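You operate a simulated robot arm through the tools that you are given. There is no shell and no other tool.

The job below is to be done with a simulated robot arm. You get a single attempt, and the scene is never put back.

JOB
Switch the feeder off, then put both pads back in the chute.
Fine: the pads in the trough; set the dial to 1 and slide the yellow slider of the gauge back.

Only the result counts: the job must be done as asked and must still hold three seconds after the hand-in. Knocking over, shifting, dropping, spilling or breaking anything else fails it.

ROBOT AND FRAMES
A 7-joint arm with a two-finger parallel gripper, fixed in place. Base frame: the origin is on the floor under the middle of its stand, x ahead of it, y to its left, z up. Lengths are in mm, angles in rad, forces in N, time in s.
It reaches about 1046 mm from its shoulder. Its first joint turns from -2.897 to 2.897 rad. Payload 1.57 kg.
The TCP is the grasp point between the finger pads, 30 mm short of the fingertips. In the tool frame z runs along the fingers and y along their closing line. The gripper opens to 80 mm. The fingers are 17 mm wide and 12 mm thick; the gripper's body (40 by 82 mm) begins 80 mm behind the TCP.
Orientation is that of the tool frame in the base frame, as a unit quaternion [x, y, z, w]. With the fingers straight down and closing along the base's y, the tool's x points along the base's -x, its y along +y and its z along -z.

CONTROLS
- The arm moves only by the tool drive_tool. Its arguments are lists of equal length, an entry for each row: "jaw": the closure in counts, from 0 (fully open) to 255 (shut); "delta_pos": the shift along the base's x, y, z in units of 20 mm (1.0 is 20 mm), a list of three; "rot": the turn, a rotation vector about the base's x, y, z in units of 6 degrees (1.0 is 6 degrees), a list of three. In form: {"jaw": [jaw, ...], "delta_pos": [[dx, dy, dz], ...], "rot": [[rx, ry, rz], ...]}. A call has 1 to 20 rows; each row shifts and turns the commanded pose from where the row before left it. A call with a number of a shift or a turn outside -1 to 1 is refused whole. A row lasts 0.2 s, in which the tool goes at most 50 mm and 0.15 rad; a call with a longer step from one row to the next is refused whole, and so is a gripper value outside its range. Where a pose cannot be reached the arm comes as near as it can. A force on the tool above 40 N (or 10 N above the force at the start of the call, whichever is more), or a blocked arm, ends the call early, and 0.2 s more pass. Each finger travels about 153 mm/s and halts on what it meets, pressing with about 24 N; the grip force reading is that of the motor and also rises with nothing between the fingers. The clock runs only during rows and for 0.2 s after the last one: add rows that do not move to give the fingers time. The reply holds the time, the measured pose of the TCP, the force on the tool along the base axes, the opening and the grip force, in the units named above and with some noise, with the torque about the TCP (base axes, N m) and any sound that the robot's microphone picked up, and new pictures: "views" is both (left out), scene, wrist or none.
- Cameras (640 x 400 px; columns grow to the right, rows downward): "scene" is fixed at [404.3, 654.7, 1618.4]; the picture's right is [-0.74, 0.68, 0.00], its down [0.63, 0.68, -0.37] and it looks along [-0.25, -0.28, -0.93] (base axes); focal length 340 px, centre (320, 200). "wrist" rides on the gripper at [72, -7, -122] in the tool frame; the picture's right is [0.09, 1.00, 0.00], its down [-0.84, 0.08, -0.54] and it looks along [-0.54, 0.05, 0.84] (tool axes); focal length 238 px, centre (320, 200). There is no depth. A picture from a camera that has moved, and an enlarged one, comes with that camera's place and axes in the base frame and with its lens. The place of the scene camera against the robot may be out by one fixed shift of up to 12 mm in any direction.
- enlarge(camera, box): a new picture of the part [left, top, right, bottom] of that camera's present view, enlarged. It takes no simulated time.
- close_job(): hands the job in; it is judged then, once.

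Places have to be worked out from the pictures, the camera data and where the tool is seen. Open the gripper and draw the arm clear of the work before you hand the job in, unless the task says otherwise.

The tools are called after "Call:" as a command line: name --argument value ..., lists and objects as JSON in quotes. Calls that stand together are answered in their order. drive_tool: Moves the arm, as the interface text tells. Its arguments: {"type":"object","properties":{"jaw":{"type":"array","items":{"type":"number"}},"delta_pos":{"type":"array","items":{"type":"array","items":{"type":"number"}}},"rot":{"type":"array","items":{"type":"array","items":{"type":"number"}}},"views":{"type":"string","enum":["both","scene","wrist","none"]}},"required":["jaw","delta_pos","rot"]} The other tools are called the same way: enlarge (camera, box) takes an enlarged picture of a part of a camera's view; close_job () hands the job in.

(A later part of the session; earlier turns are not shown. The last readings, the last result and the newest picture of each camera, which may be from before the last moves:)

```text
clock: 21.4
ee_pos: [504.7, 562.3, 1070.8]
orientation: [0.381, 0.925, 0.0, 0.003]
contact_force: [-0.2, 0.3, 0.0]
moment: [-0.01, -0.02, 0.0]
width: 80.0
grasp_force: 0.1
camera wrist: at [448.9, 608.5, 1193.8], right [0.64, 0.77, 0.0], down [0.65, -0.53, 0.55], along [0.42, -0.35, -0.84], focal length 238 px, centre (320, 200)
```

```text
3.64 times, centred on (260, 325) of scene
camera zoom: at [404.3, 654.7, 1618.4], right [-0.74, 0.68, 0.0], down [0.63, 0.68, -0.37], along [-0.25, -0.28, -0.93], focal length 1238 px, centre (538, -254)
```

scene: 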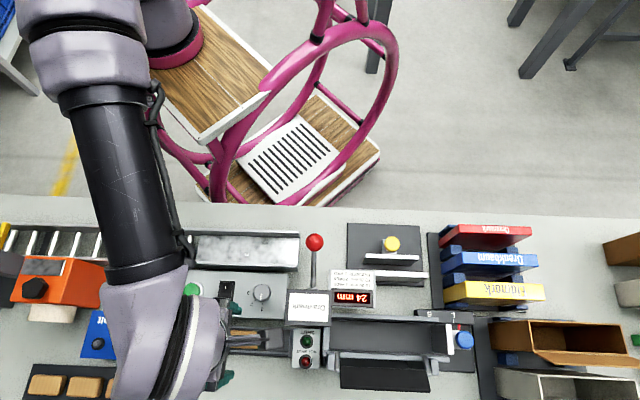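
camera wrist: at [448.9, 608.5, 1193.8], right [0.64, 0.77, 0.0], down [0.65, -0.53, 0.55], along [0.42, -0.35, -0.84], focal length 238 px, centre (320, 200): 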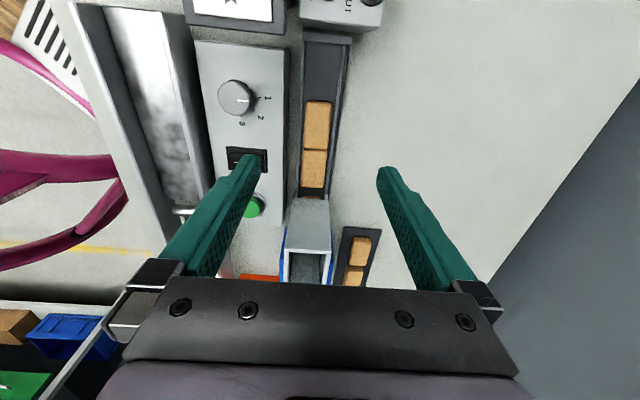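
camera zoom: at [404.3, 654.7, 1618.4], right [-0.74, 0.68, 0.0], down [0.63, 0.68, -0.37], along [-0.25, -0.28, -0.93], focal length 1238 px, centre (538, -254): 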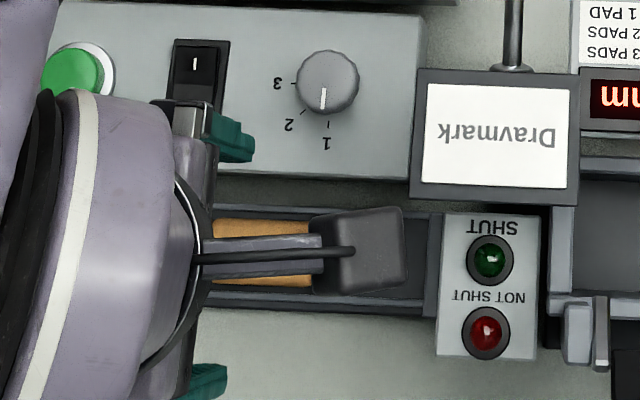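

The dial reads 1. The pads are about 58×33 mm, with the left one spanning u −66…−6 and the right one −6…51, both centred on v≈754. The chute opening is about 65×40 mm with its rim at z≈998. I lower for a closer look at how far the pads stand above the rails, and take out the small tool tilt.

Call:
drive_tool --jaw '[0, 0, 0, 0, 0, 0]' --delta_pos '[[0.07, -0.08, -0.86], [0.07, -0.08, -0.86], [0.07, -0.08, -0.86], [0.07, -0.08, -0.86], [0.07, -0.08, -0.86], [0, 0, 0]]' --rot '[[0.02, 0.05, -0.04], [0, 0, 0], [0, 0, 0], [0, 0, 0], [0, 0, 0], [0, 0, 0]]'

Call:
enlarge --camera "wrist" --box '[240, 60, 400, 220]'

Call:
enlarge --camera "scene" --box '[200, 290, 320, 380]'

```text
clock: 22.8
ee_pos: [511.9, 553.6, 984.6]
orientation: [0.383, 0.924, -0.001, 0.0]
contact_force: [0.5, -0.1, 0.1]
moment: [0.0, -0.03, 0.05]
width: 80.0
grasp_force: 0.0
camera wrist: at [457.3, 600.3, 1107.0], right [0.64, 0.77, 0.0], down [0.65, -0.54, 0.54], along [0.42, -0.35, -0.84], focal length 238 px, centre (320, 200)
```

scene: 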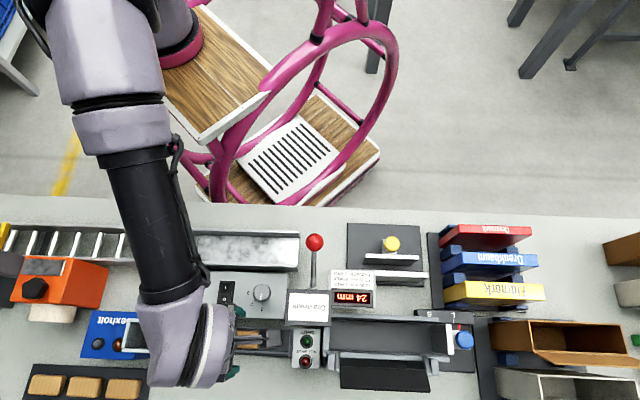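
wrist: 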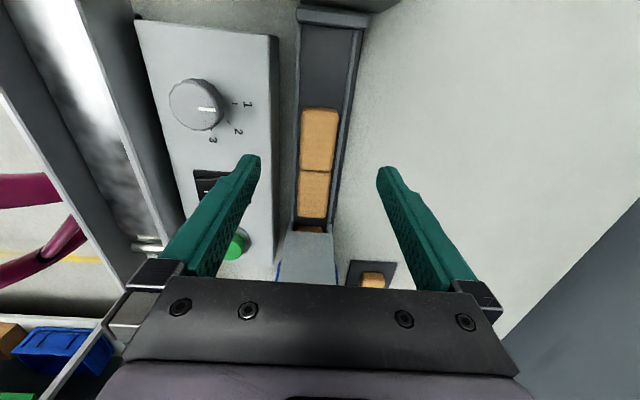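

```text
2.50 times, centred on (320, 140) of wrist
camera zoom: at [457.3, 600.3, 1107.0], right [0.64, 0.77, 0.0], down [0.65, -0.54, 0.54], along [0.42, -0.35, -0.84], focal length 596 px, centre (320, 350)
```

zoom: 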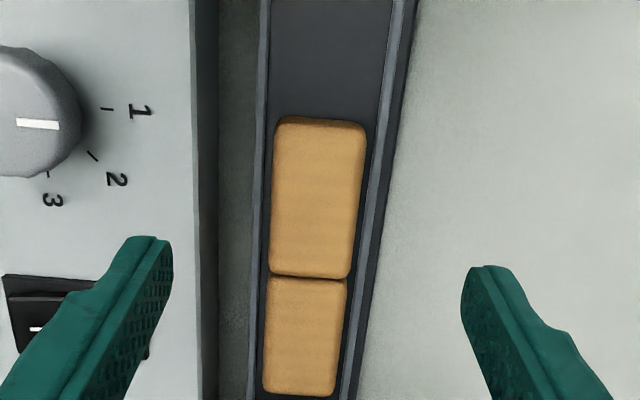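

```text
4.44 times, centred on (260, 335) of scene
camera zoom: at [404.3, 654.7, 1618.4], right [-0.74, 0.68, 0.0], down [0.63, 0.68, -0.37], along [-0.25, -0.28, -0.93], focal length 1513 px, centre (587, -400)
```

zoom: 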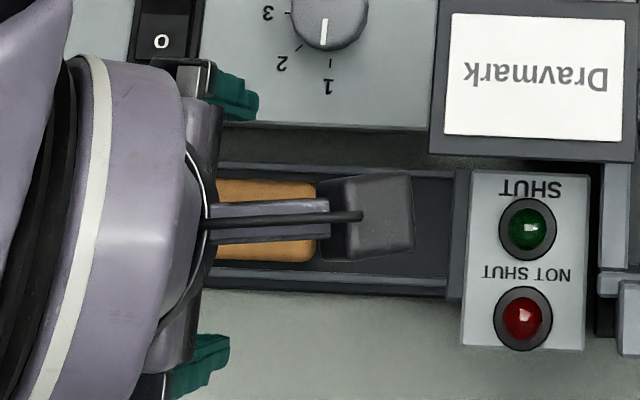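

The pad top triangulates to z≈885 and the rails sit roughly 12 mm lower, so the pads can be gripped across v above the rails. I narrow to ~43 mm, centre over the right pad (u≈22.5, v≈755), and come down to just above it.

Call:
drive_tool --jaw '[118, 118, 118, 118, 118, 118]' --delta_pos '[[0.15, -0.095, 0], [0.15, -0.095, -0.4], [0, 0, -0.8], [0, 0, -0.8], [0, 0, -0.8], [0, 0, 0]]' --rot '[[0, 0, 0], [0, 0, 0], [0, 0, 0], [0, 0, 0], [0, 0, 0], [0, 0, 0]]'

Call:
enlarge --camera "wrist" --box '[240, 60, 400, 220]'

Call:
enlarge --camera "scene" --box '[200, 290, 320, 380]'

```text
clock: 24.2
ee_pos: [516.4, 551.0, 927.9]
orientation: [0.383, 0.924, 0.0, 0.0]
contact_force: [0.6, 0.2, 0.0]
moment: [0.01, -0.01, 0.03]
width: 43.1
grasp_force: 0.1
camera wrist: at [462.5, 597.0, 1051.3], right [0.64, 0.77, 0.0], down [0.65, -0.54, 0.54], along [0.42, -0.35, -0.84], focal length 238 px, centre (320, 200)
```

scene: 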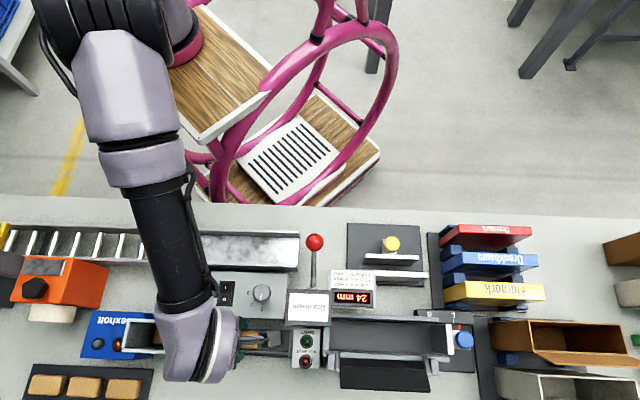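
wrist: 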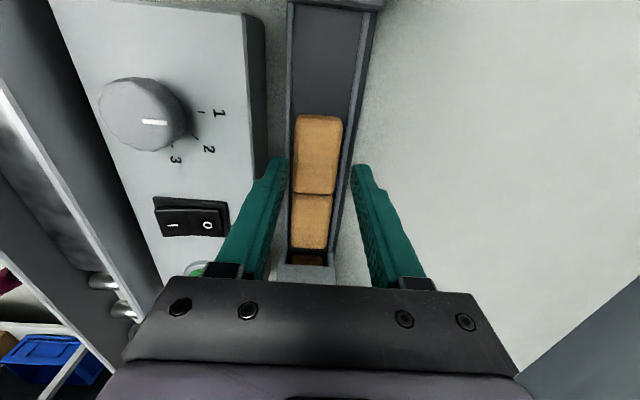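

```text
2.50 times, centred on (320, 140) of wrist
camera zoom: at [462.5, 597.0, 1051.3], right [0.64, 0.77, 0.0], down [0.65, -0.54, 0.54], along [0.42, -0.35, -0.84], focal length 596 px, centre (320, 350)
```

zoom: 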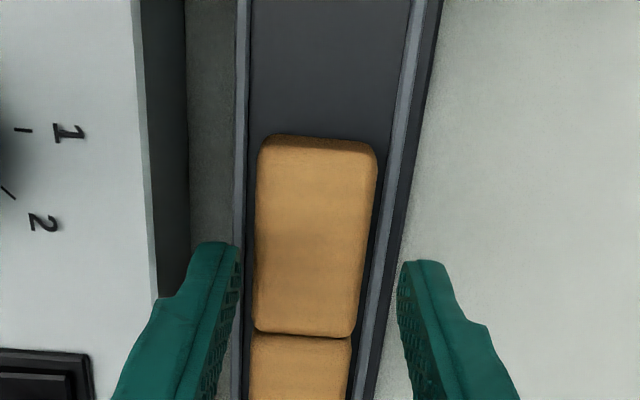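

```text
4.44 times, centred on (260, 335) of scene
camera zoom: at [404.3, 654.7, 1618.4], right [-0.74, 0.68, 0.0], down [0.63, 0.68, -0.37], along [-0.25, -0.28, -0.93], focal length 1513 px, centre (587, -400)
```

zoom: 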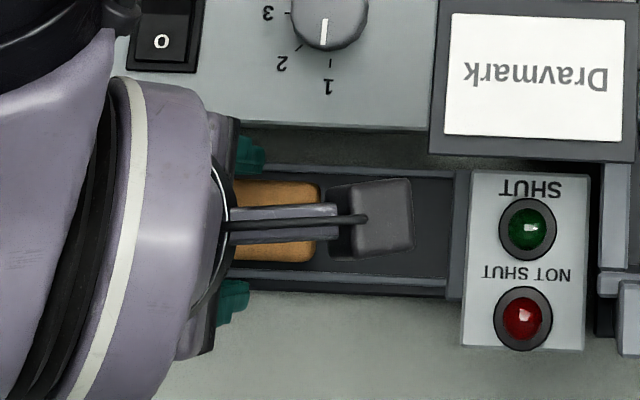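

Pad spans v≈736–768.5, u≈−6.5…51, so I recentre slightly and ease down in small steps to a tip height of about 877, watching the contact force.

Call:
drive_tool --jaw '[124, 124, 124, 124, 124, 124, 124]' --delta_pos '[[0.025, -0.117, 0], [0, 0, -0.3], [0, 0, -0.3], [0, 0, -0.2], [0, 0, -0.1], [0, 0, -0.1], [0, 0, 0]]' --rot '[[0, 0, 0], [0, 0, 0], [0, 0, 0], [0, 0, 0], [0, 0, 0], [0, 0, 0], [0, 0, 0]]'

Call:
enlarge --camera "wrist" --box '[240, 60, 400, 220]'

```text
clock: 25.8
ee_pos: [518.4, 546.6, 909.3]
orientation: [0.382, 0.924, -0.001, 0.0]
contact_force: [-0.2, -0.4, 0.3]
moment: [-0.04, 0.01, 0.01]
width: 41.1
grasp_force: 0.0
camera wrist: at [463.5, 594.1, 1032.3], right [0.64, 0.77, 0.0], down [0.65, -0.54, 0.54], along [0.42, -0.35, -0.84], focal length 238 px, centre (320, 200)
```

scene: 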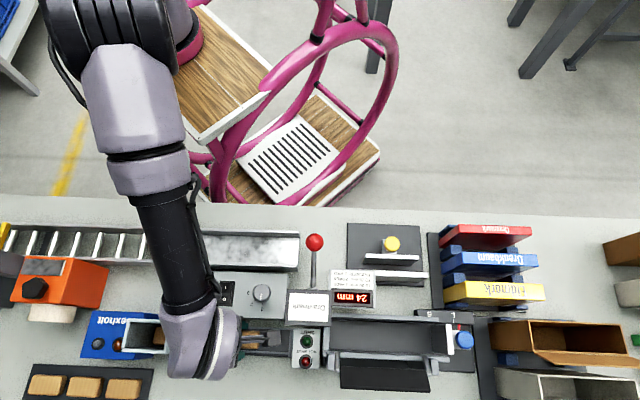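
wrist: 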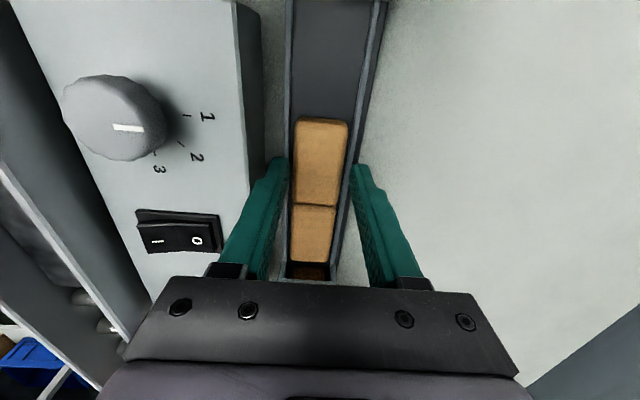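

```text
2.50 times, centred on (320, 140) of wrist
camera zoom: at [463.5, 594.1, 1032.3], right [0.64, 0.77, 0.0], down [0.65, -0.54, 0.54], along [0.42, -0.35, -0.84], focal length 596 px, centre (320, 350)
```

zoom: 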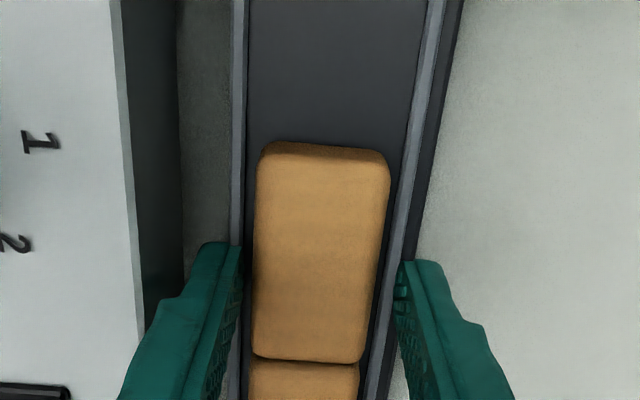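

No contact yet with tips at z≈879. I lower another 4 mm in 1 mm steps and then close on the pad.

Call:
drive_tool --jaw '[124, 124, 124, 124, 124]' --delta_pos '[[0, 0, -0.05], [0, 0, -0.05], [0, 0, -0.05], [0, 0, -0.05], [0, 0, 0]]' --rot '[[0, 0, 0], [0, 0, 0], [0, 0, 0], [0, 0, 0], [0, 0, 0]]' --views "none"

```text
clock: 27.0
ee_pos: [519.4, 546.6, 905.3]
orientation: [0.383, 0.924, -0.001, -0.001]
contact_force: [1.0, 0.5, 0.0]
moment: [-0.01, -0.01, 0.01]
width: 41.3
grasp_force: 0.0
```

Still no contact at tip z≈875. I go 2 mm lower and close gently.

Call:
drive_tool --jaw '[124, 124, 135, 150, 170, 200, 255, 255, 255]' --delta_pos '[[0, 0, -0.05], [0, 0, -0.05], [0, 0, 0], [0, 0, 0], [0, 0, 0], [0, 0, 0], [0, 0, 0], [0, 0, 0], [0, 0, 0]]' --rot '[[0, 0, 0], [0, 0, 0], [0, 0, 0], [0, 0, 0], [0, 0, 0], [0, 0, 0], [0, 0, 0], [0, 0, 0], [0, 0, 0]]'

Call:
enlarge --camera "wrist" --box '[240, 60, 400, 220]'

```text
clock: 29.0
ee_pos: [518.5, 547.1, 902.8]
orientation: [0.383, 0.924, 0.0, 0.0]
contact_force: [-1.3, 0.0, -0.1]
moment: [-0.01, -0.01, -0.01]
width: 32.3
grasp_force: 24.2
camera wrist: at [463.5, 593.7, 1025.9], right [0.64, 0.77, 0.0], down [0.65, -0.54, 0.54], along [0.42, -0.35, -0.84], focal length 238 px, centre (320, 200)
```

scene: 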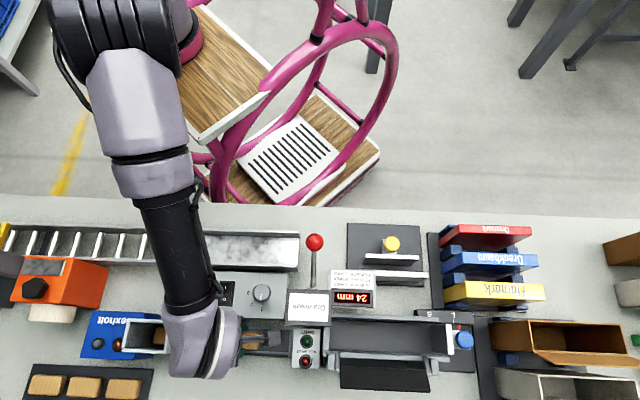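
wrist: 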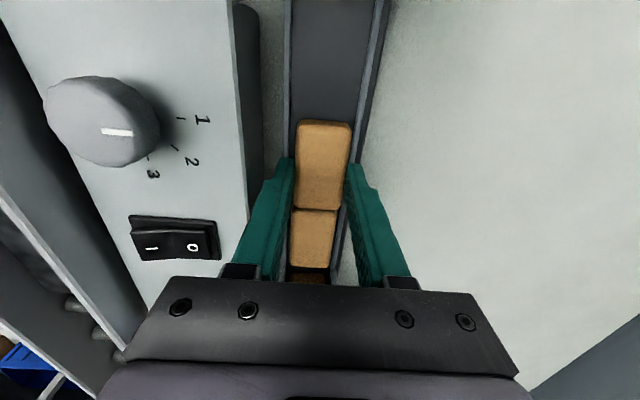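

```text
2.50 times, centred on (320, 140) of wrist
camera zoom: at [463.5, 593.7, 1025.9], right [0.64, 0.77, 0.0], down [0.65, -0.54, 0.54], along [0.42, -0.35, -0.84], focal length 596 px, centre (320, 350)
```

zoom: 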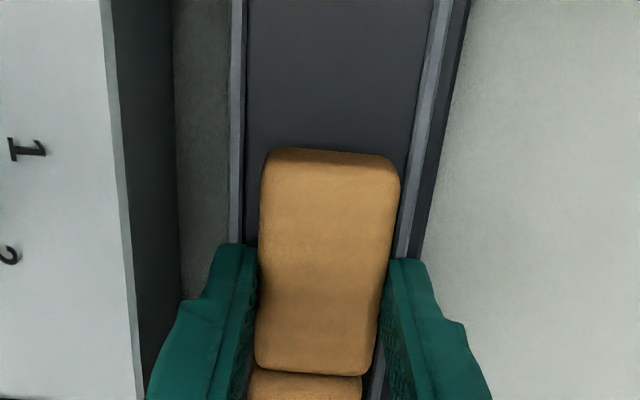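

The pad is gripped (32.3 mm wide). I lift it straight up and check that it comes along and the other pad stays.

Call:
drive_tool --jaw '[255, 255, 255, 255, 255, 255, 255, 255, 255]' --delta_pos '[[0, 0, 0.3], [0, 0, 0.6], [0, 0, 1], [0, 0, 1], [0, 0, 1], [0, 0, 1], [0, 0, 1], [0, 0, 1], [0, 0, 0]]' --rot '[[0, 0, 0], [0, 0, 0], [0, 0, 0], [0, 0, 0], [0, 0, 0], [0, 0, 0], [0, 0, 0], [0, 0, 0], [0, 0, 0]]'

Call:
enlarge --camera "wrist" --box '[240, 60, 400, 220]'

Call:
enlarge --camera "scene" --box '[180, 280, 320, 380]'

```text
clock: 31.0
ee_pos: [518.5, 546.6, 1042.4]
orientation: [0.383, 0.924, -0.001, -0.001]
contact_force: [-0.1, 0.1, -0.4]
moment: [-0.01, -0.01, -0.04]
width: 32.5
grasp_force: 24.3
camera wrist: at [462.8, 593.6, 1164.0], right [0.64, 0.77, 0.0], down [0.65, -0.54, 0.54], along [0.42, -0.35, -0.84], focal length 238 px, centre (320, 200)
```

scene: 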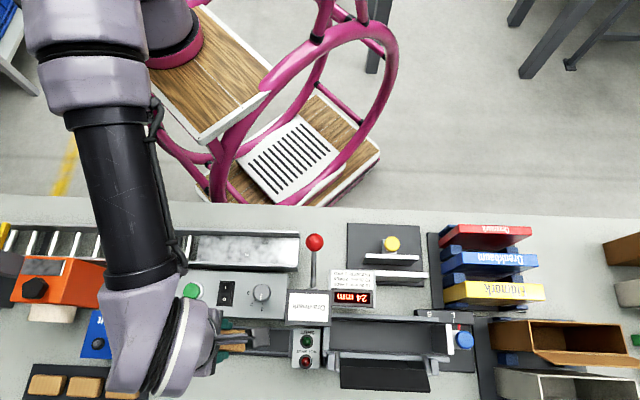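
wrist: 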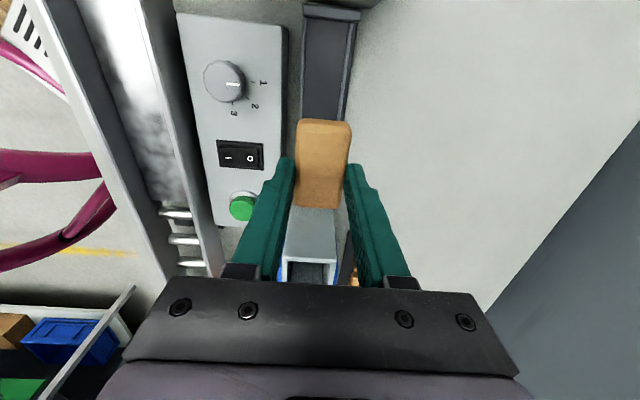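

```text
2.50 times, centred on (320, 140) of wrist
camera zoom: at [462.8, 593.6, 1164.0], right [0.64, 0.77, 0.0], down [0.65, -0.54, 0.54], along [0.42, -0.35, -0.84], focal length 596 px, centre (320, 350)
```

zoom: 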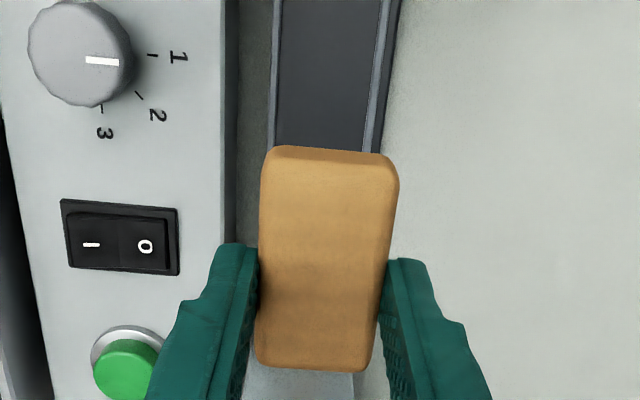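

```text
4.00 times, centred on (250, 330) of scene
camera zoom: at [404.3, 654.7, 1618.4], right [-0.74, 0.68, 0.0], down [0.63, 0.68, -0.37], along [-0.25, -0.28, -0.93], focal length 1362 px, centre (600, -320)
```

zoom: 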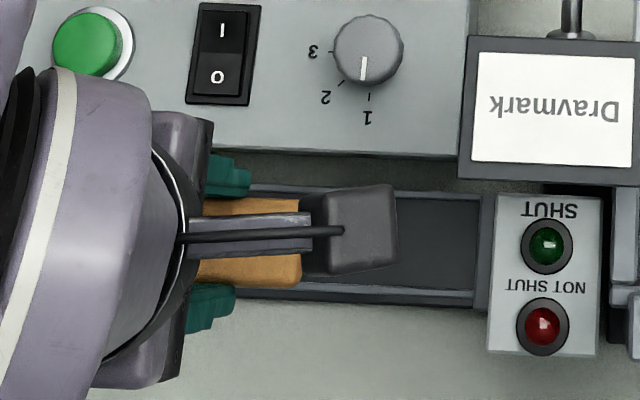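

The pad is held level, with its centre about 4–5 mm on the +u side of the TCP. I carry it up and past the chute (over the blue box) so the camera can see the whole chute opening before I insert.

Call:
drive_tool --jaw '[255, 255, 255, 255, 255, 255, 255, 255, 255, 255, 255, 255]' --delta_pos '[[0, 0, 1], [0, 0, 1], [0.732, -0.732, 0.24], [0.732, -0.732, 0.24], [0.732, -0.732, 0.24], [0.732, -0.732, 0.24], [0.732, -0.732, 0.24], [0.732, -0.732, 0.24], [0.732, -0.732, 0.24], [0.732, -0.732, 0.24], [0.732, -0.732, 0.24], [0.732, -0.732, 0.24]]' --rot '[[0, 0, 0], [0, 0, 0], [0, 0, 0], [0, 0, 0], [0, 0, 0], [0, 0, 0], [0, 0, 0], [0, 0, 0], [0, 0, 0], [0, 0, 0], [0, 0, 0], [0, 0, 0]]'

Call:
enlarge --camera "wrist" --box '[250, 20, 400, 130]'

Call:
enlarge --camera "wrist" --box '[260, 100, 380, 220]'

```text
clock: 33.6
ee_pos: [663.8, 402.7, 1129.3]
orientation: [0.382, 0.924, 0.0, -0.001]
contact_force: [0.1, 0.0, -0.5]
moment: [0.0, -0.02, 0.01]
width: 32.4
grasp_force: 23.7
camera wrist: at [608.1, 449.3, 1252.5], right [0.64, 0.77, 0.0], down [0.65, -0.54, 0.54], along [0.42, -0.35, -0.84], focal length 238 px, centre (320, 200)
```

scene: 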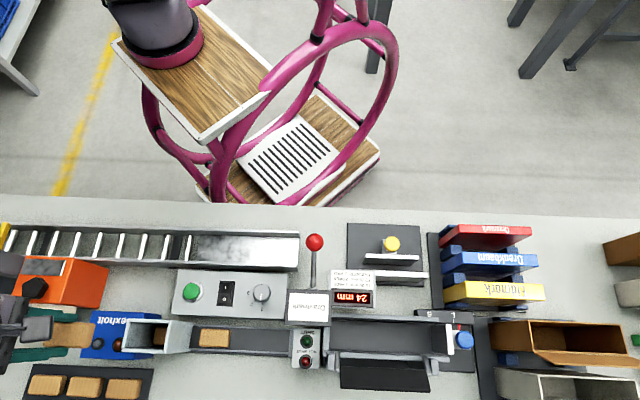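
wrist: 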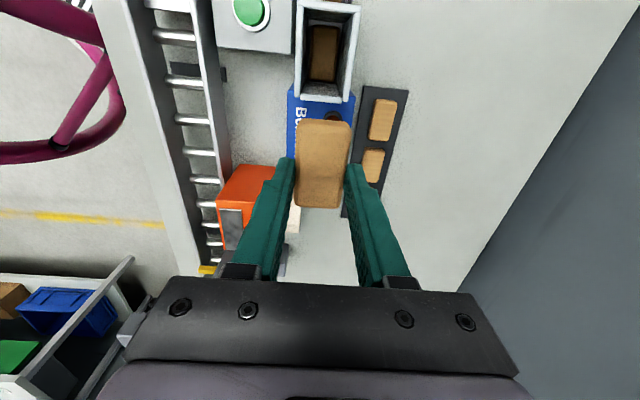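

```text
3.64 times, centred on (325, 75) of wrist
camera zoom: at [608.1, 449.3, 1252.5], right [0.64, 0.77, 0.0], down [0.65, -0.54, 0.54], along [0.42, -0.35, -0.84], focal length 867 px, centre (302, 654)
```

zoom: 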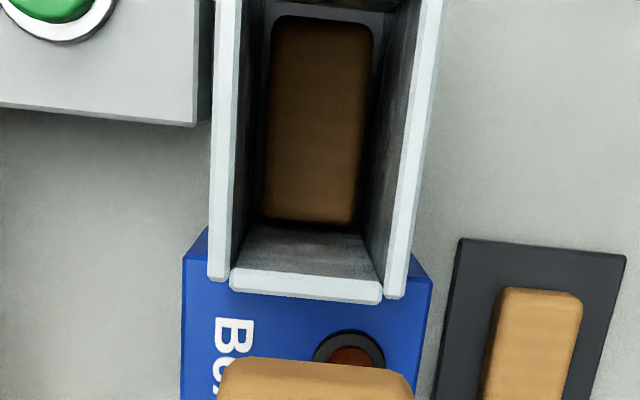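

```text
3.33 times, centred on (320, 160) of wrist
camera zoom: at [608.1, 449.3, 1252.5], right [0.64, 0.77, 0.0], down [0.65, -0.54, 0.54], along [0.42, -0.35, -0.84], focal length 794 px, centre (320, 333)
```

zoom: 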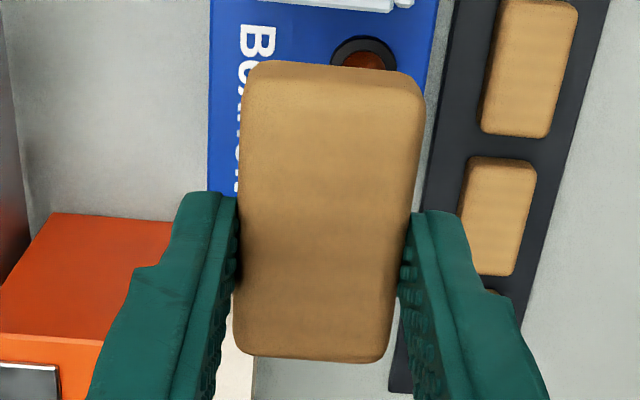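

Excellent view straight into the chute, with a pad at its bottom. I take one more zoom including the whole rim.

Call:
enlarge --camera "wrist" --box '[270, 0, 380, 110]'

```text
3.64 times, centred on (325, 55) of wrist
camera zoom: at [608.1, 449.3, 1252.5], right [0.64, 0.77, 0.0], down [0.65, -0.54, 0.54], along [0.42, -0.35, -0.84], focal length 867 px, centre (302, 727)
```

zoom: 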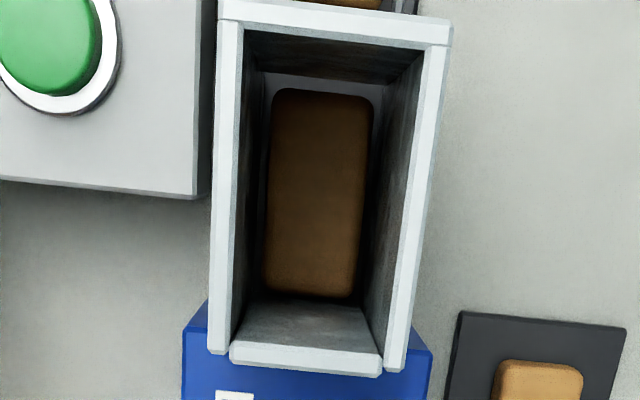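

The chute opening measures about 67×41.5 mm, with its centre 60 mm in +u and −1.2 mm in v from the pad's centre, which leaves 3.7 and 4.5 mm clearance per side. I move there and lower until the pad's underside is just at the rim.

Call:
drive_tool --jaw '[255, 255, 255, 255, 255, 255, 255, 255, 255]' --delta_pos '[[-0.722, 0.693, 0], [-0.722, 0.693, 0], [-0.722, 0.693, 0], [0, 0, -0.8], [0, 0, -0.8], [0, 0, -0.8], [0, 0, -0.8], [0, 0, -0.8], [0, 0, 0]]' --rot '[[0, 0, 0], [0, 0, 0], [0, 0, 0], [0, 0, 0], [0, 0, 0], [0, 0, 0], [0, 0, 0], [0, 0, 0], [0, 0, 0]]'

Call:
enlarge --camera "wrist" --box '[250, 80, 390, 220]'

Call:
enlarge --camera "scene" --box '[80, 290, 220, 380]'

```text
clock: 35.6
ee_pos: [619.2, 443.8, 1047.5]
orientation: [0.382, 0.924, -0.001, 0.0]
contact_force: [-0.2, 0.3, -0.4]
moment: [0.02, 0.01, -0.01]
width: 32.5
grasp_force: 23.7
camera wrist: at [565.3, 490.4, 1170.9], right [0.64, 0.77, 0.0], down [0.65, -0.54, 0.54], along [0.42, -0.35, -0.84], focal length 238 px, centre (320, 200)
```

scene: 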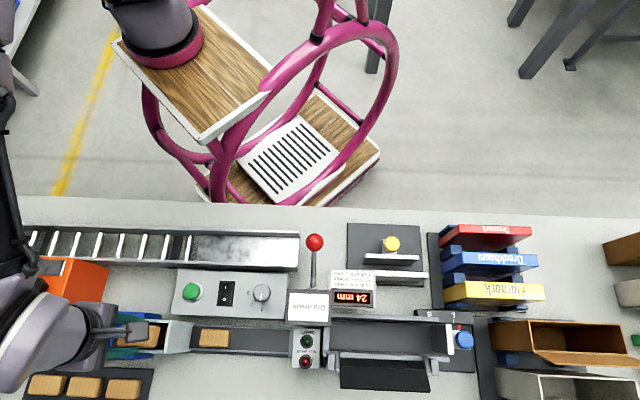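
wrist: 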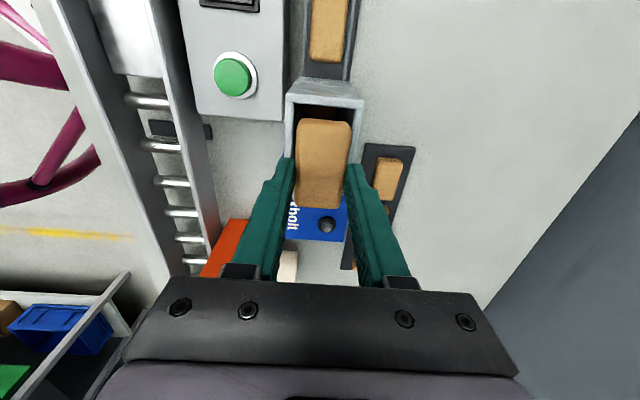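

```text
2.86 times, centred on (320, 150) of wrist
camera zoom: at [565.3, 490.4, 1170.9], right [0.64, 0.77, 0.0], down [0.65, -0.54, 0.54], along [0.42, -0.35, -0.84], focal length 681 px, centre (320, 343)
```

zoom: 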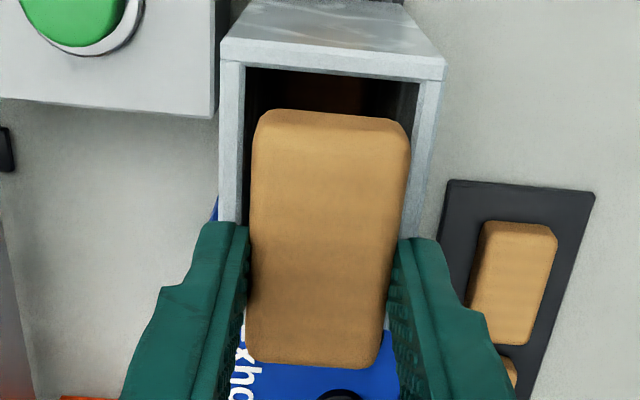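

```text
4.44 times, centred on (150, 335) of scene
camera zoom: at [404.3, 654.7, 1618.4], right [-0.74, 0.68, 0.0], down [0.63, 0.68, -0.37], along [-0.25, -0.28, -0.93], focal length 1513 px, centre (1076, -400)
```

zoom: 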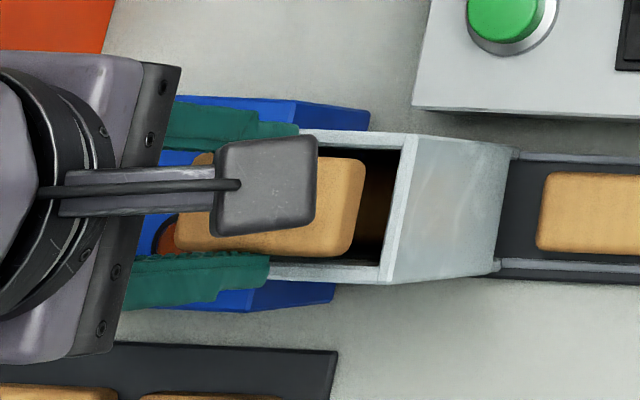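

Alignment looks right: ~4.5 mm gap at the +u end and symmetric sides. I lower slowly 13 mm so the pad's lower part enters the chute while the fingertips stay above the rim.

Call:
drive_tool --jaw '[255, 255, 255, 255, 255, 255]' --delta_pos '[[-0.02, 0.02, -0.15], [0, 0, -0.15], [0, 0, -0.15], [0, 0, -0.1], [0, 0, -0.1], [0, 0, 0]]' --rot '[[0, 0, 0], [0, 0, 0], [0, 0, 0], [0, 0, 0], [0, 0, 0], [0, 0, 0]]'

Call:
enlarge --camera "wrist" --box '[250, 80, 390, 220]'

Call:
enlarge --camera "scene" --box '[80, 290, 220, 380]'

```text
clock: 37.0
ee_pos: [621.4, 443.6, 1035.5]
orientation: [0.382, 0.924, -0.001, 0.0]
contact_force: [0.0, -0.7, 0.0]
moment: [0.0, 0.01, 0.0]
width: 32.3
grasp_force: 23.5
camera wrist: at [565.2, 490.2, 1158.7], right [0.64, 0.77, 0.0], down [0.65, -0.54, 0.54], along [0.42, -0.35, -0.84], focal length 238 px, centre (320, 200)
```

scene: 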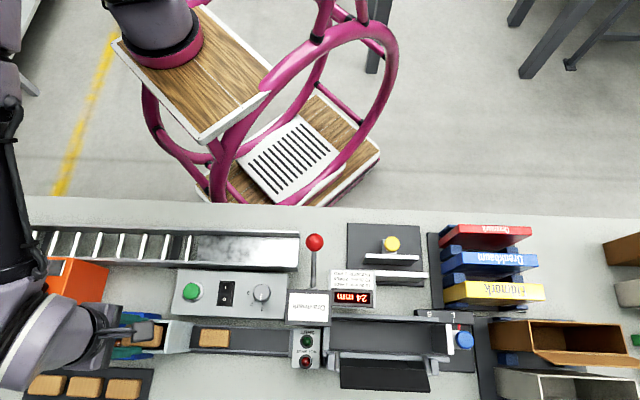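
wrist: 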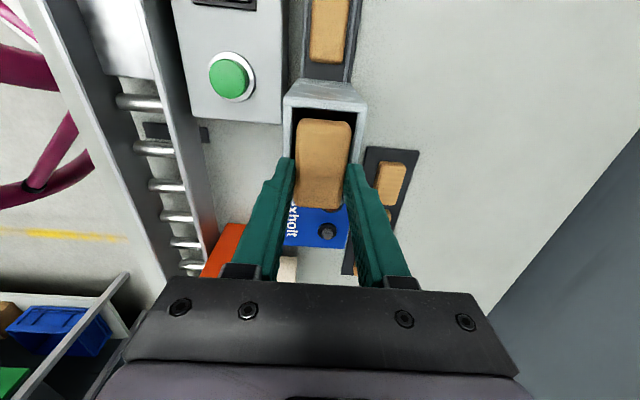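

```text
2.86 times, centred on (320, 150) of wrist
camera zoom: at [565.2, 490.2, 1158.7], right [0.64, 0.77, 0.0], down [0.65, -0.54, 0.54], along [0.42, -0.35, -0.84], focal length 681 px, centre (320, 343)
```

zoom: 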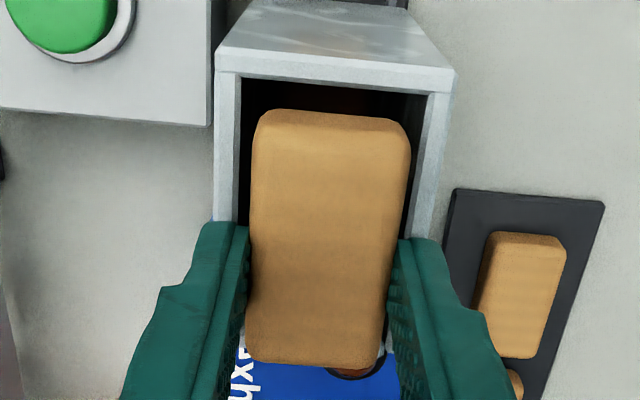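

```text
4.44 times, centred on (150, 335) of scene
camera zoom: at [404.3, 654.7, 1618.4], right [-0.74, 0.68, 0.0], down [0.63, 0.68, -0.37], along [-0.25, -0.28, -0.93], focal length 1513 px, centre (1076, -400)
```

zoom: 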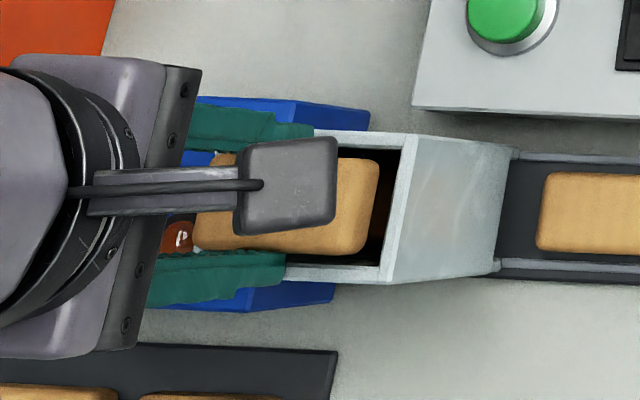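

No contact yet; tips ≈1005. I lower another 5 mm in 1 mm steps to seat the pad a bit deeper.

Call:
drive_tool --jaw '[255, 255, 255, 255, 255, 255]' --delta_pos '[[0, 0, -0.05], [0, 0, -0.05], [0, 0, -0.05], [0, 0, -0.05], [0, 0, -0.05], [0, 0, 0]]' --rot '[[0, 0, 0], [0, 0, 0], [0, 0, 0], [0, 0, 0], [0, 0, 0], [0, 0, 0]]'

Call:
enlarge --camera "wrist" --box '[250, 80, 390, 220]'

Call:
enlarge --camera "scene" --box '[80, 290, 220, 380]'

```text
clock: 38.4
ee_pos: [621.0, 443.6, 1032.4]
orientation: [0.384, 0.924, -0.001, -0.001]
contact_force: [0.4, -0.7, -0.4]
moment: [0.02, 0.02, 0.01]
width: 32.5
grasp_force: 23.2
camera wrist: at [565.5, 490.5, 1154.3], right [0.64, 0.77, 0.0], down [0.65, -0.54, 0.54], along [0.42, -0.35, -0.84], focal length 238 px, centre (320, 200)
```

scene: 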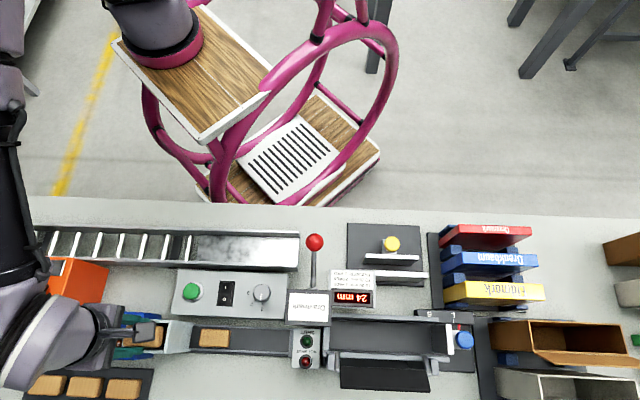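
wrist: 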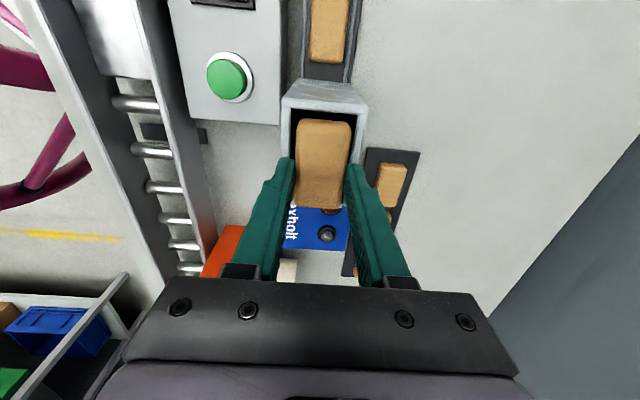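

```text
2.86 times, centred on (320, 150) of wrist
camera zoom: at [565.5, 490.5, 1154.3], right [0.64, 0.77, 0.0], down [0.65, -0.54, 0.54], along [0.42, -0.35, -0.84], focal length 681 px, centre (320, 343)
```

zoom: 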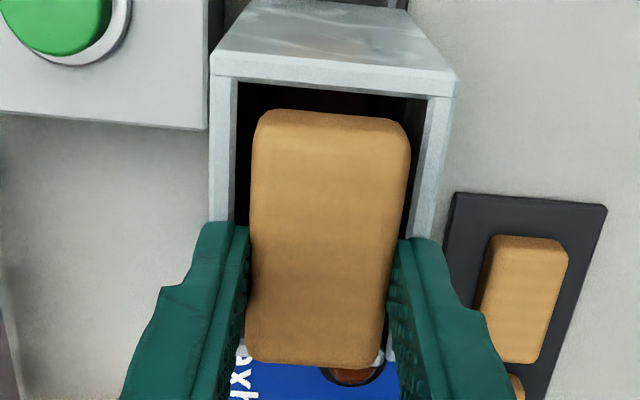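

```text
4.44 times, centred on (150, 335) of scene
camera zoom: at [404.3, 654.7, 1618.4], right [-0.74, 0.68, 0.0], down [0.63, 0.68, -0.37], along [-0.25, -0.28, -0.93], focal length 1513 px, centre (1076, -400)
```

zoom: 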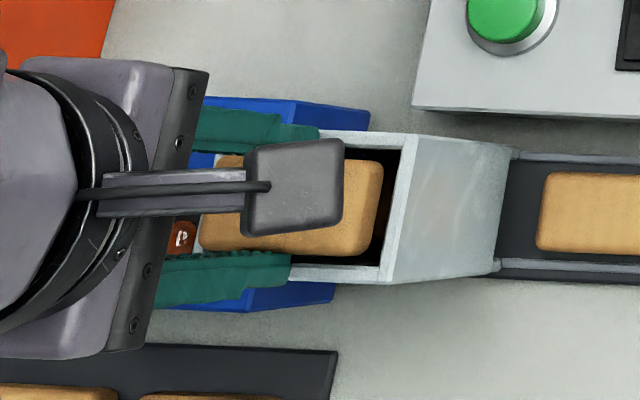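

The visible gaps show the pad inside the opening on all sides (~3.5 mm at both ends). I release it into the chute.

Call:
drive_tool --jaw '[90, 90, 90, 90, 90]' --delta_pos '[[0, 0, 0], [0, 0, 0], [0, 0, 0], [0, 0, 0], [0, 0, 0]]' --rot '[[0, 0, 0], [0, 0, 0], [0, 0, 0], [0, 0, 0], [0, 0, 0]]'

Call:
enlarge --camera "wrist" --box '[250, 80, 390, 220]'

Call:
enlarge --camera "scene" --box '[80, 290, 220, 380]'

```text
clock: 39.6
ee_pos: [620.0, 443.6, 1031.4]
orientation: [0.383, 0.924, -0.001, 0.0]
contact_force: [-0.4, 0.1, 0.4]
moment: [-0.04, -0.01, 0.0]
width: 51.8
grasp_force: 0.0
camera wrist: at [565.4, 490.5, 1154.3], right [0.64, 0.77, 0.0], down [0.65, -0.54, 0.54], along [0.42, -0.35, -0.84], focal length 238 px, centre (320, 200)
```

scene: 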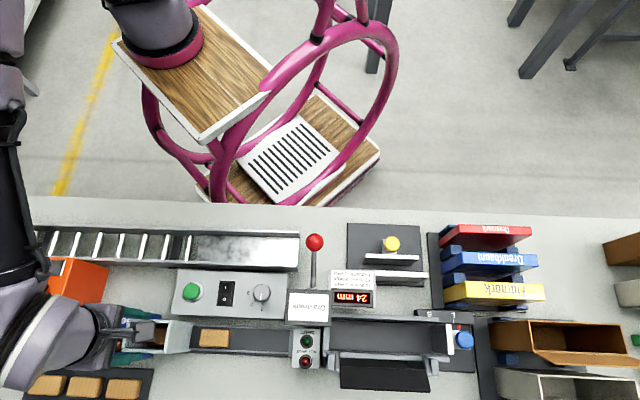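
wrist: 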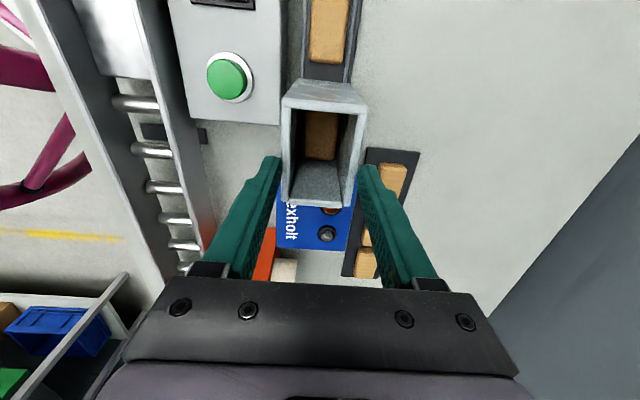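

```text
2.86 times, centred on (320, 150) of wrist
camera zoom: at [565.4, 490.5, 1154.3], right [0.64, 0.77, 0.0], down [0.65, -0.54, 0.54], along [0.42, -0.35, -0.84], focal length 681 px, centre (320, 343)
```

zoom: 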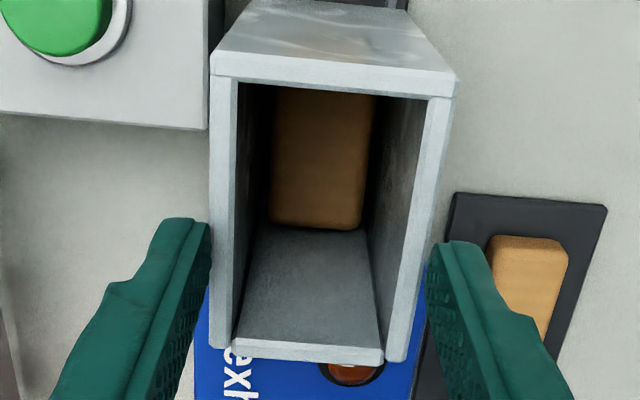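

```text
4.44 times, centred on (150, 335) of scene
camera zoom: at [404.3, 654.7, 1618.4], right [-0.74, 0.68, 0.0], down [0.63, 0.68, -0.37], along [-0.25, -0.28, -0.93], focal length 1513 px, centre (1076, -400)
```

zoom: 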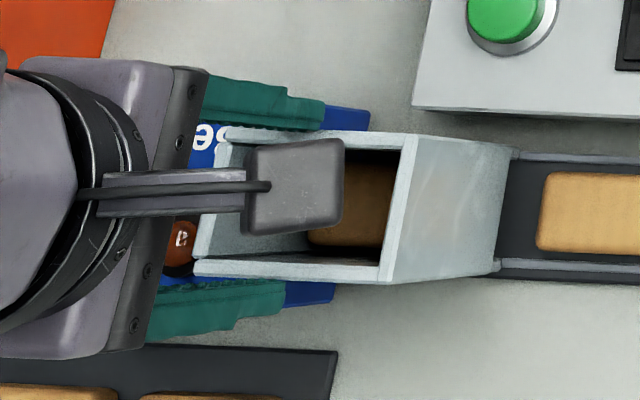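

The first pad dropped flat into the chute. I rise, move over the remaining pad (u≈−37), and come down to look at it.

Call:
drive_tool --jaw '[90, 90, 90, 118, 118, 118, 118, 118, 118, 118, 118, 118, 118, 118]' --delta_pos '[[0, 0, 0.75], [0, 0, 0.75], [0, 0, 0.75], [-0.61, 0.63, 0], [-0.61, 0.63, 0], [-0.61, 0.63, 0], [-0.61, 0.63, 0], [-0.61, 0.63, 0], [0, 0, -0.9], [0, 0, -0.9], [0, 0, -0.9], [0, 0, -0.9], [0, 0, -0.9], [0, 0, 0]]' --rot '[[0, 0, 0], [0, 0, 0], [0, 0, 0], [0, 0, 0], [0, 0, 0], [0, 0, 0], [0, 0, 0], [0, 0, 0], [0, 0, 0], [0, 0, 0], [0, 0, 0], [0, 0, 0], [0, 0, 0], [0, 0, 0]]'

Call:
enlarge --camera "wrist" --box '[240, 60, 400, 220]'

```text
clock: 42.6
ee_pos: [559.4, 507.2, 985.6]
orientation: [0.382, 0.924, 0.0, 0.0]
contact_force: [0.2, 0.1, -0.3]
moment: [-0.01, -0.01, -0.03]
width: 43.1
grasp_force: 0.1
camera wrist: at [504.1, 554.1, 1107.8], right [0.64, 0.77, 0.0], down [0.65, -0.54, 0.54], along [0.42, -0.35, -0.84], focal length 238 px, centre (320, 200)
```

scene: 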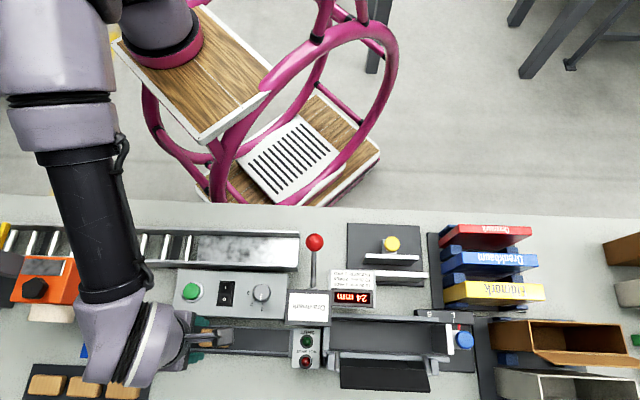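
wrist: 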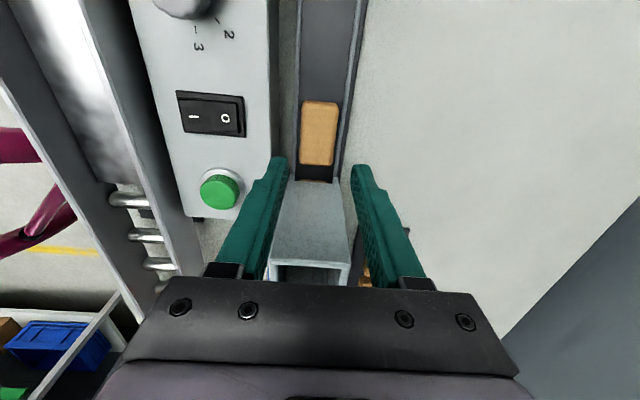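

```text
2.50 times, centred on (320, 140) of wrist
camera zoom: at [504.1, 554.1, 1107.8], right [0.64, 0.77, 0.0], down [0.65, -0.54, 0.54], along [0.42, -0.35, -0.84], focal length 596 px, centre (320, 350)
```

zoom: 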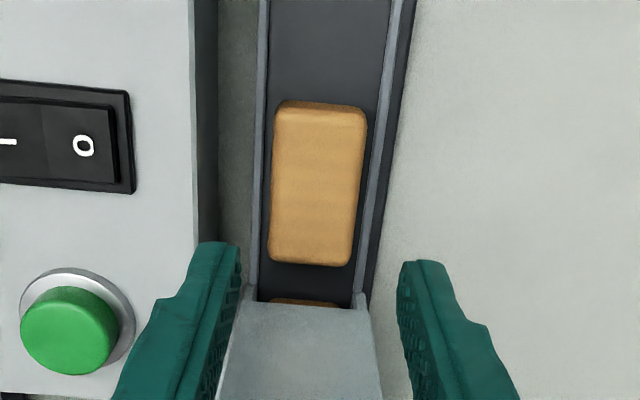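

The pad is centred within about 1–2 mm of the TCP. I descend to the same grip height as before (TCP ≈903) with a 40 mm opening and close on it.

Call:
drive_tool --jaw '[128, 128, 128, 128, 128, 128, 128, 128, 128, 128, 128]' --delta_pos '[[0, -0.07, -0.9], [0, 0, -0.9], [0, 0, -0.9], [0, 0, -0.6], [0, 0, -0.2], [0, 0, -0.1], [0, 0, -0.1], [0, 0, -0.1], [0, 0, -0.1], [0, 0, -0.1], [0, 0, 0]]' --rot '[[0, 0, 0], [0, 0, 0], [0, 0, 0], [0, 0, 0], [0, 0, 0], [0, 0, 0], [0, 0, 0], [0, 0, 0], [0, 0, 0], [0, 0, 0], [0, 0, 0]]' --views "wrist"

Call:
enlarge --camera "wrist" --box '[240, 60, 400, 220]'

```text
clock: 45.0
ee_pos: [560.6, 505.2, 908.2]
orientation: [0.382, 0.924, -0.001, -0.001]
contact_force: [0.6, -0.3, -0.3]
moment: [0.02, 0.01, 0.01]
width: 39.6
grasp_force: 0.1
camera wrist: at [505.3, 551.7, 1030.0], right [0.64, 0.77, 0.0], down [0.65, -0.54, 0.54], along [0.42, -0.35, -0.84], focal length 238 px, centre (320, 200)
```

wrist: 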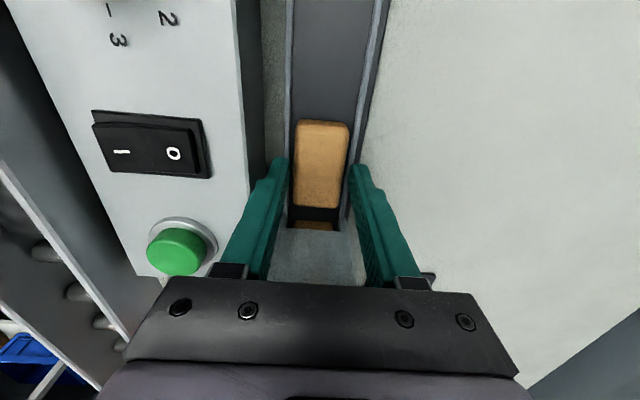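

```text
2.50 times, centred on (320, 140) of wrist
camera zoom: at [505.3, 551.7, 1030.0], right [0.64, 0.77, 0.0], down [0.65, -0.54, 0.54], along [0.42, -0.35, -0.84], focal length 596 px, centre (320, 350)
```

zoom: 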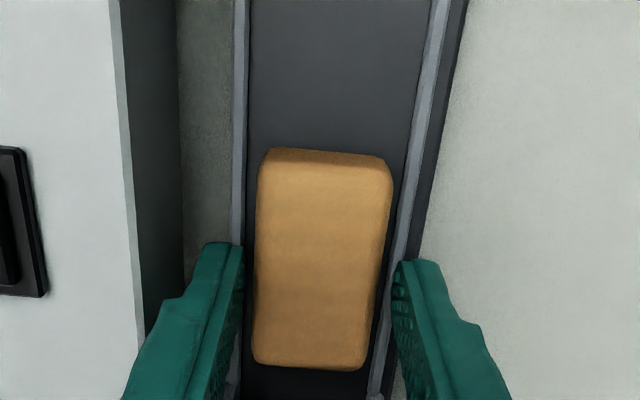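

At z≈907 with no contact. I go 4 mm lower in 1 mm steps and close.

Call:
drive_tool --jaw '[128, 128, 128, 128, 135, 150, 170, 200, 255, 255, 255]' --delta_pos '[[0, 0, -0.05], [0, 0, -0.05], [0, 0, -0.05], [0, 0, -0.05], [0, 0, 0], [0, 0, 0], [0, 0, 0], [0, 0, 0], [0, 0, 0], [0, 0, 0], [0, 0, 0]]' --rot '[[0, 0, 0], [0, 0, 0], [0, 0, 0], [0, 0, 0], [0, 0, 0], [0, 0, 0], [0, 0, 0], [0, 0, 0], [0, 0, 0], [0, 0, 0], [0, 0, 0]]' --views "wrist"

Call:
enlarge --camera "wrist" --box '[240, 60, 400, 220]'

```text
clock: 47.4
ee_pos: [560.2, 504.6, 901.4]
orientation: [0.383, 0.924, -0.002, -0.001]
contact_force: [-0.3, -0.5, 0.3]
moment: [0.0, 0.0, -0.01]
width: 32.6
grasp_force: 23.5
camera wrist: at [505.1, 551.9, 1025.0], right [0.64, 0.77, 0.0], down [0.65, -0.54, 0.54], along [0.42, -0.35, -0.84], focal length 238 px, centre (320, 200)
```

wrist: 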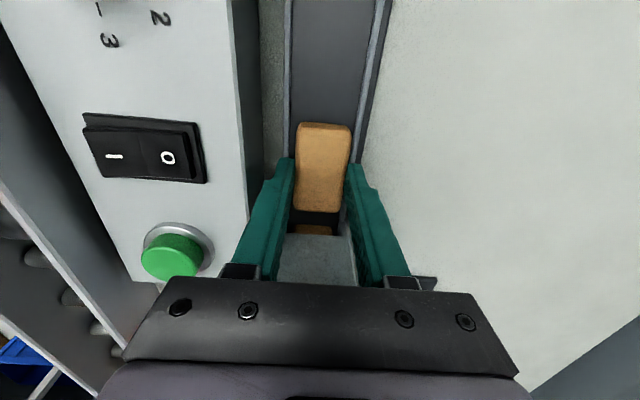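

```text
2.50 times, centred on (320, 140) of wrist
camera zoom: at [505.1, 551.9, 1025.0], right [0.64, 0.77, 0.0], down [0.65, -0.54, 0.54], along [0.42, -0.35, -0.84], focal length 596 px, centre (320, 350)
```

zoom: 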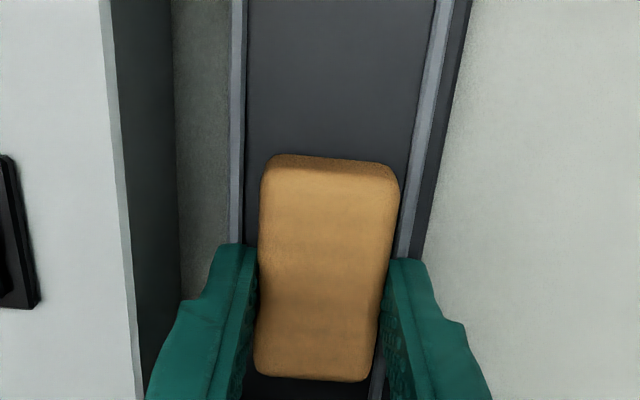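

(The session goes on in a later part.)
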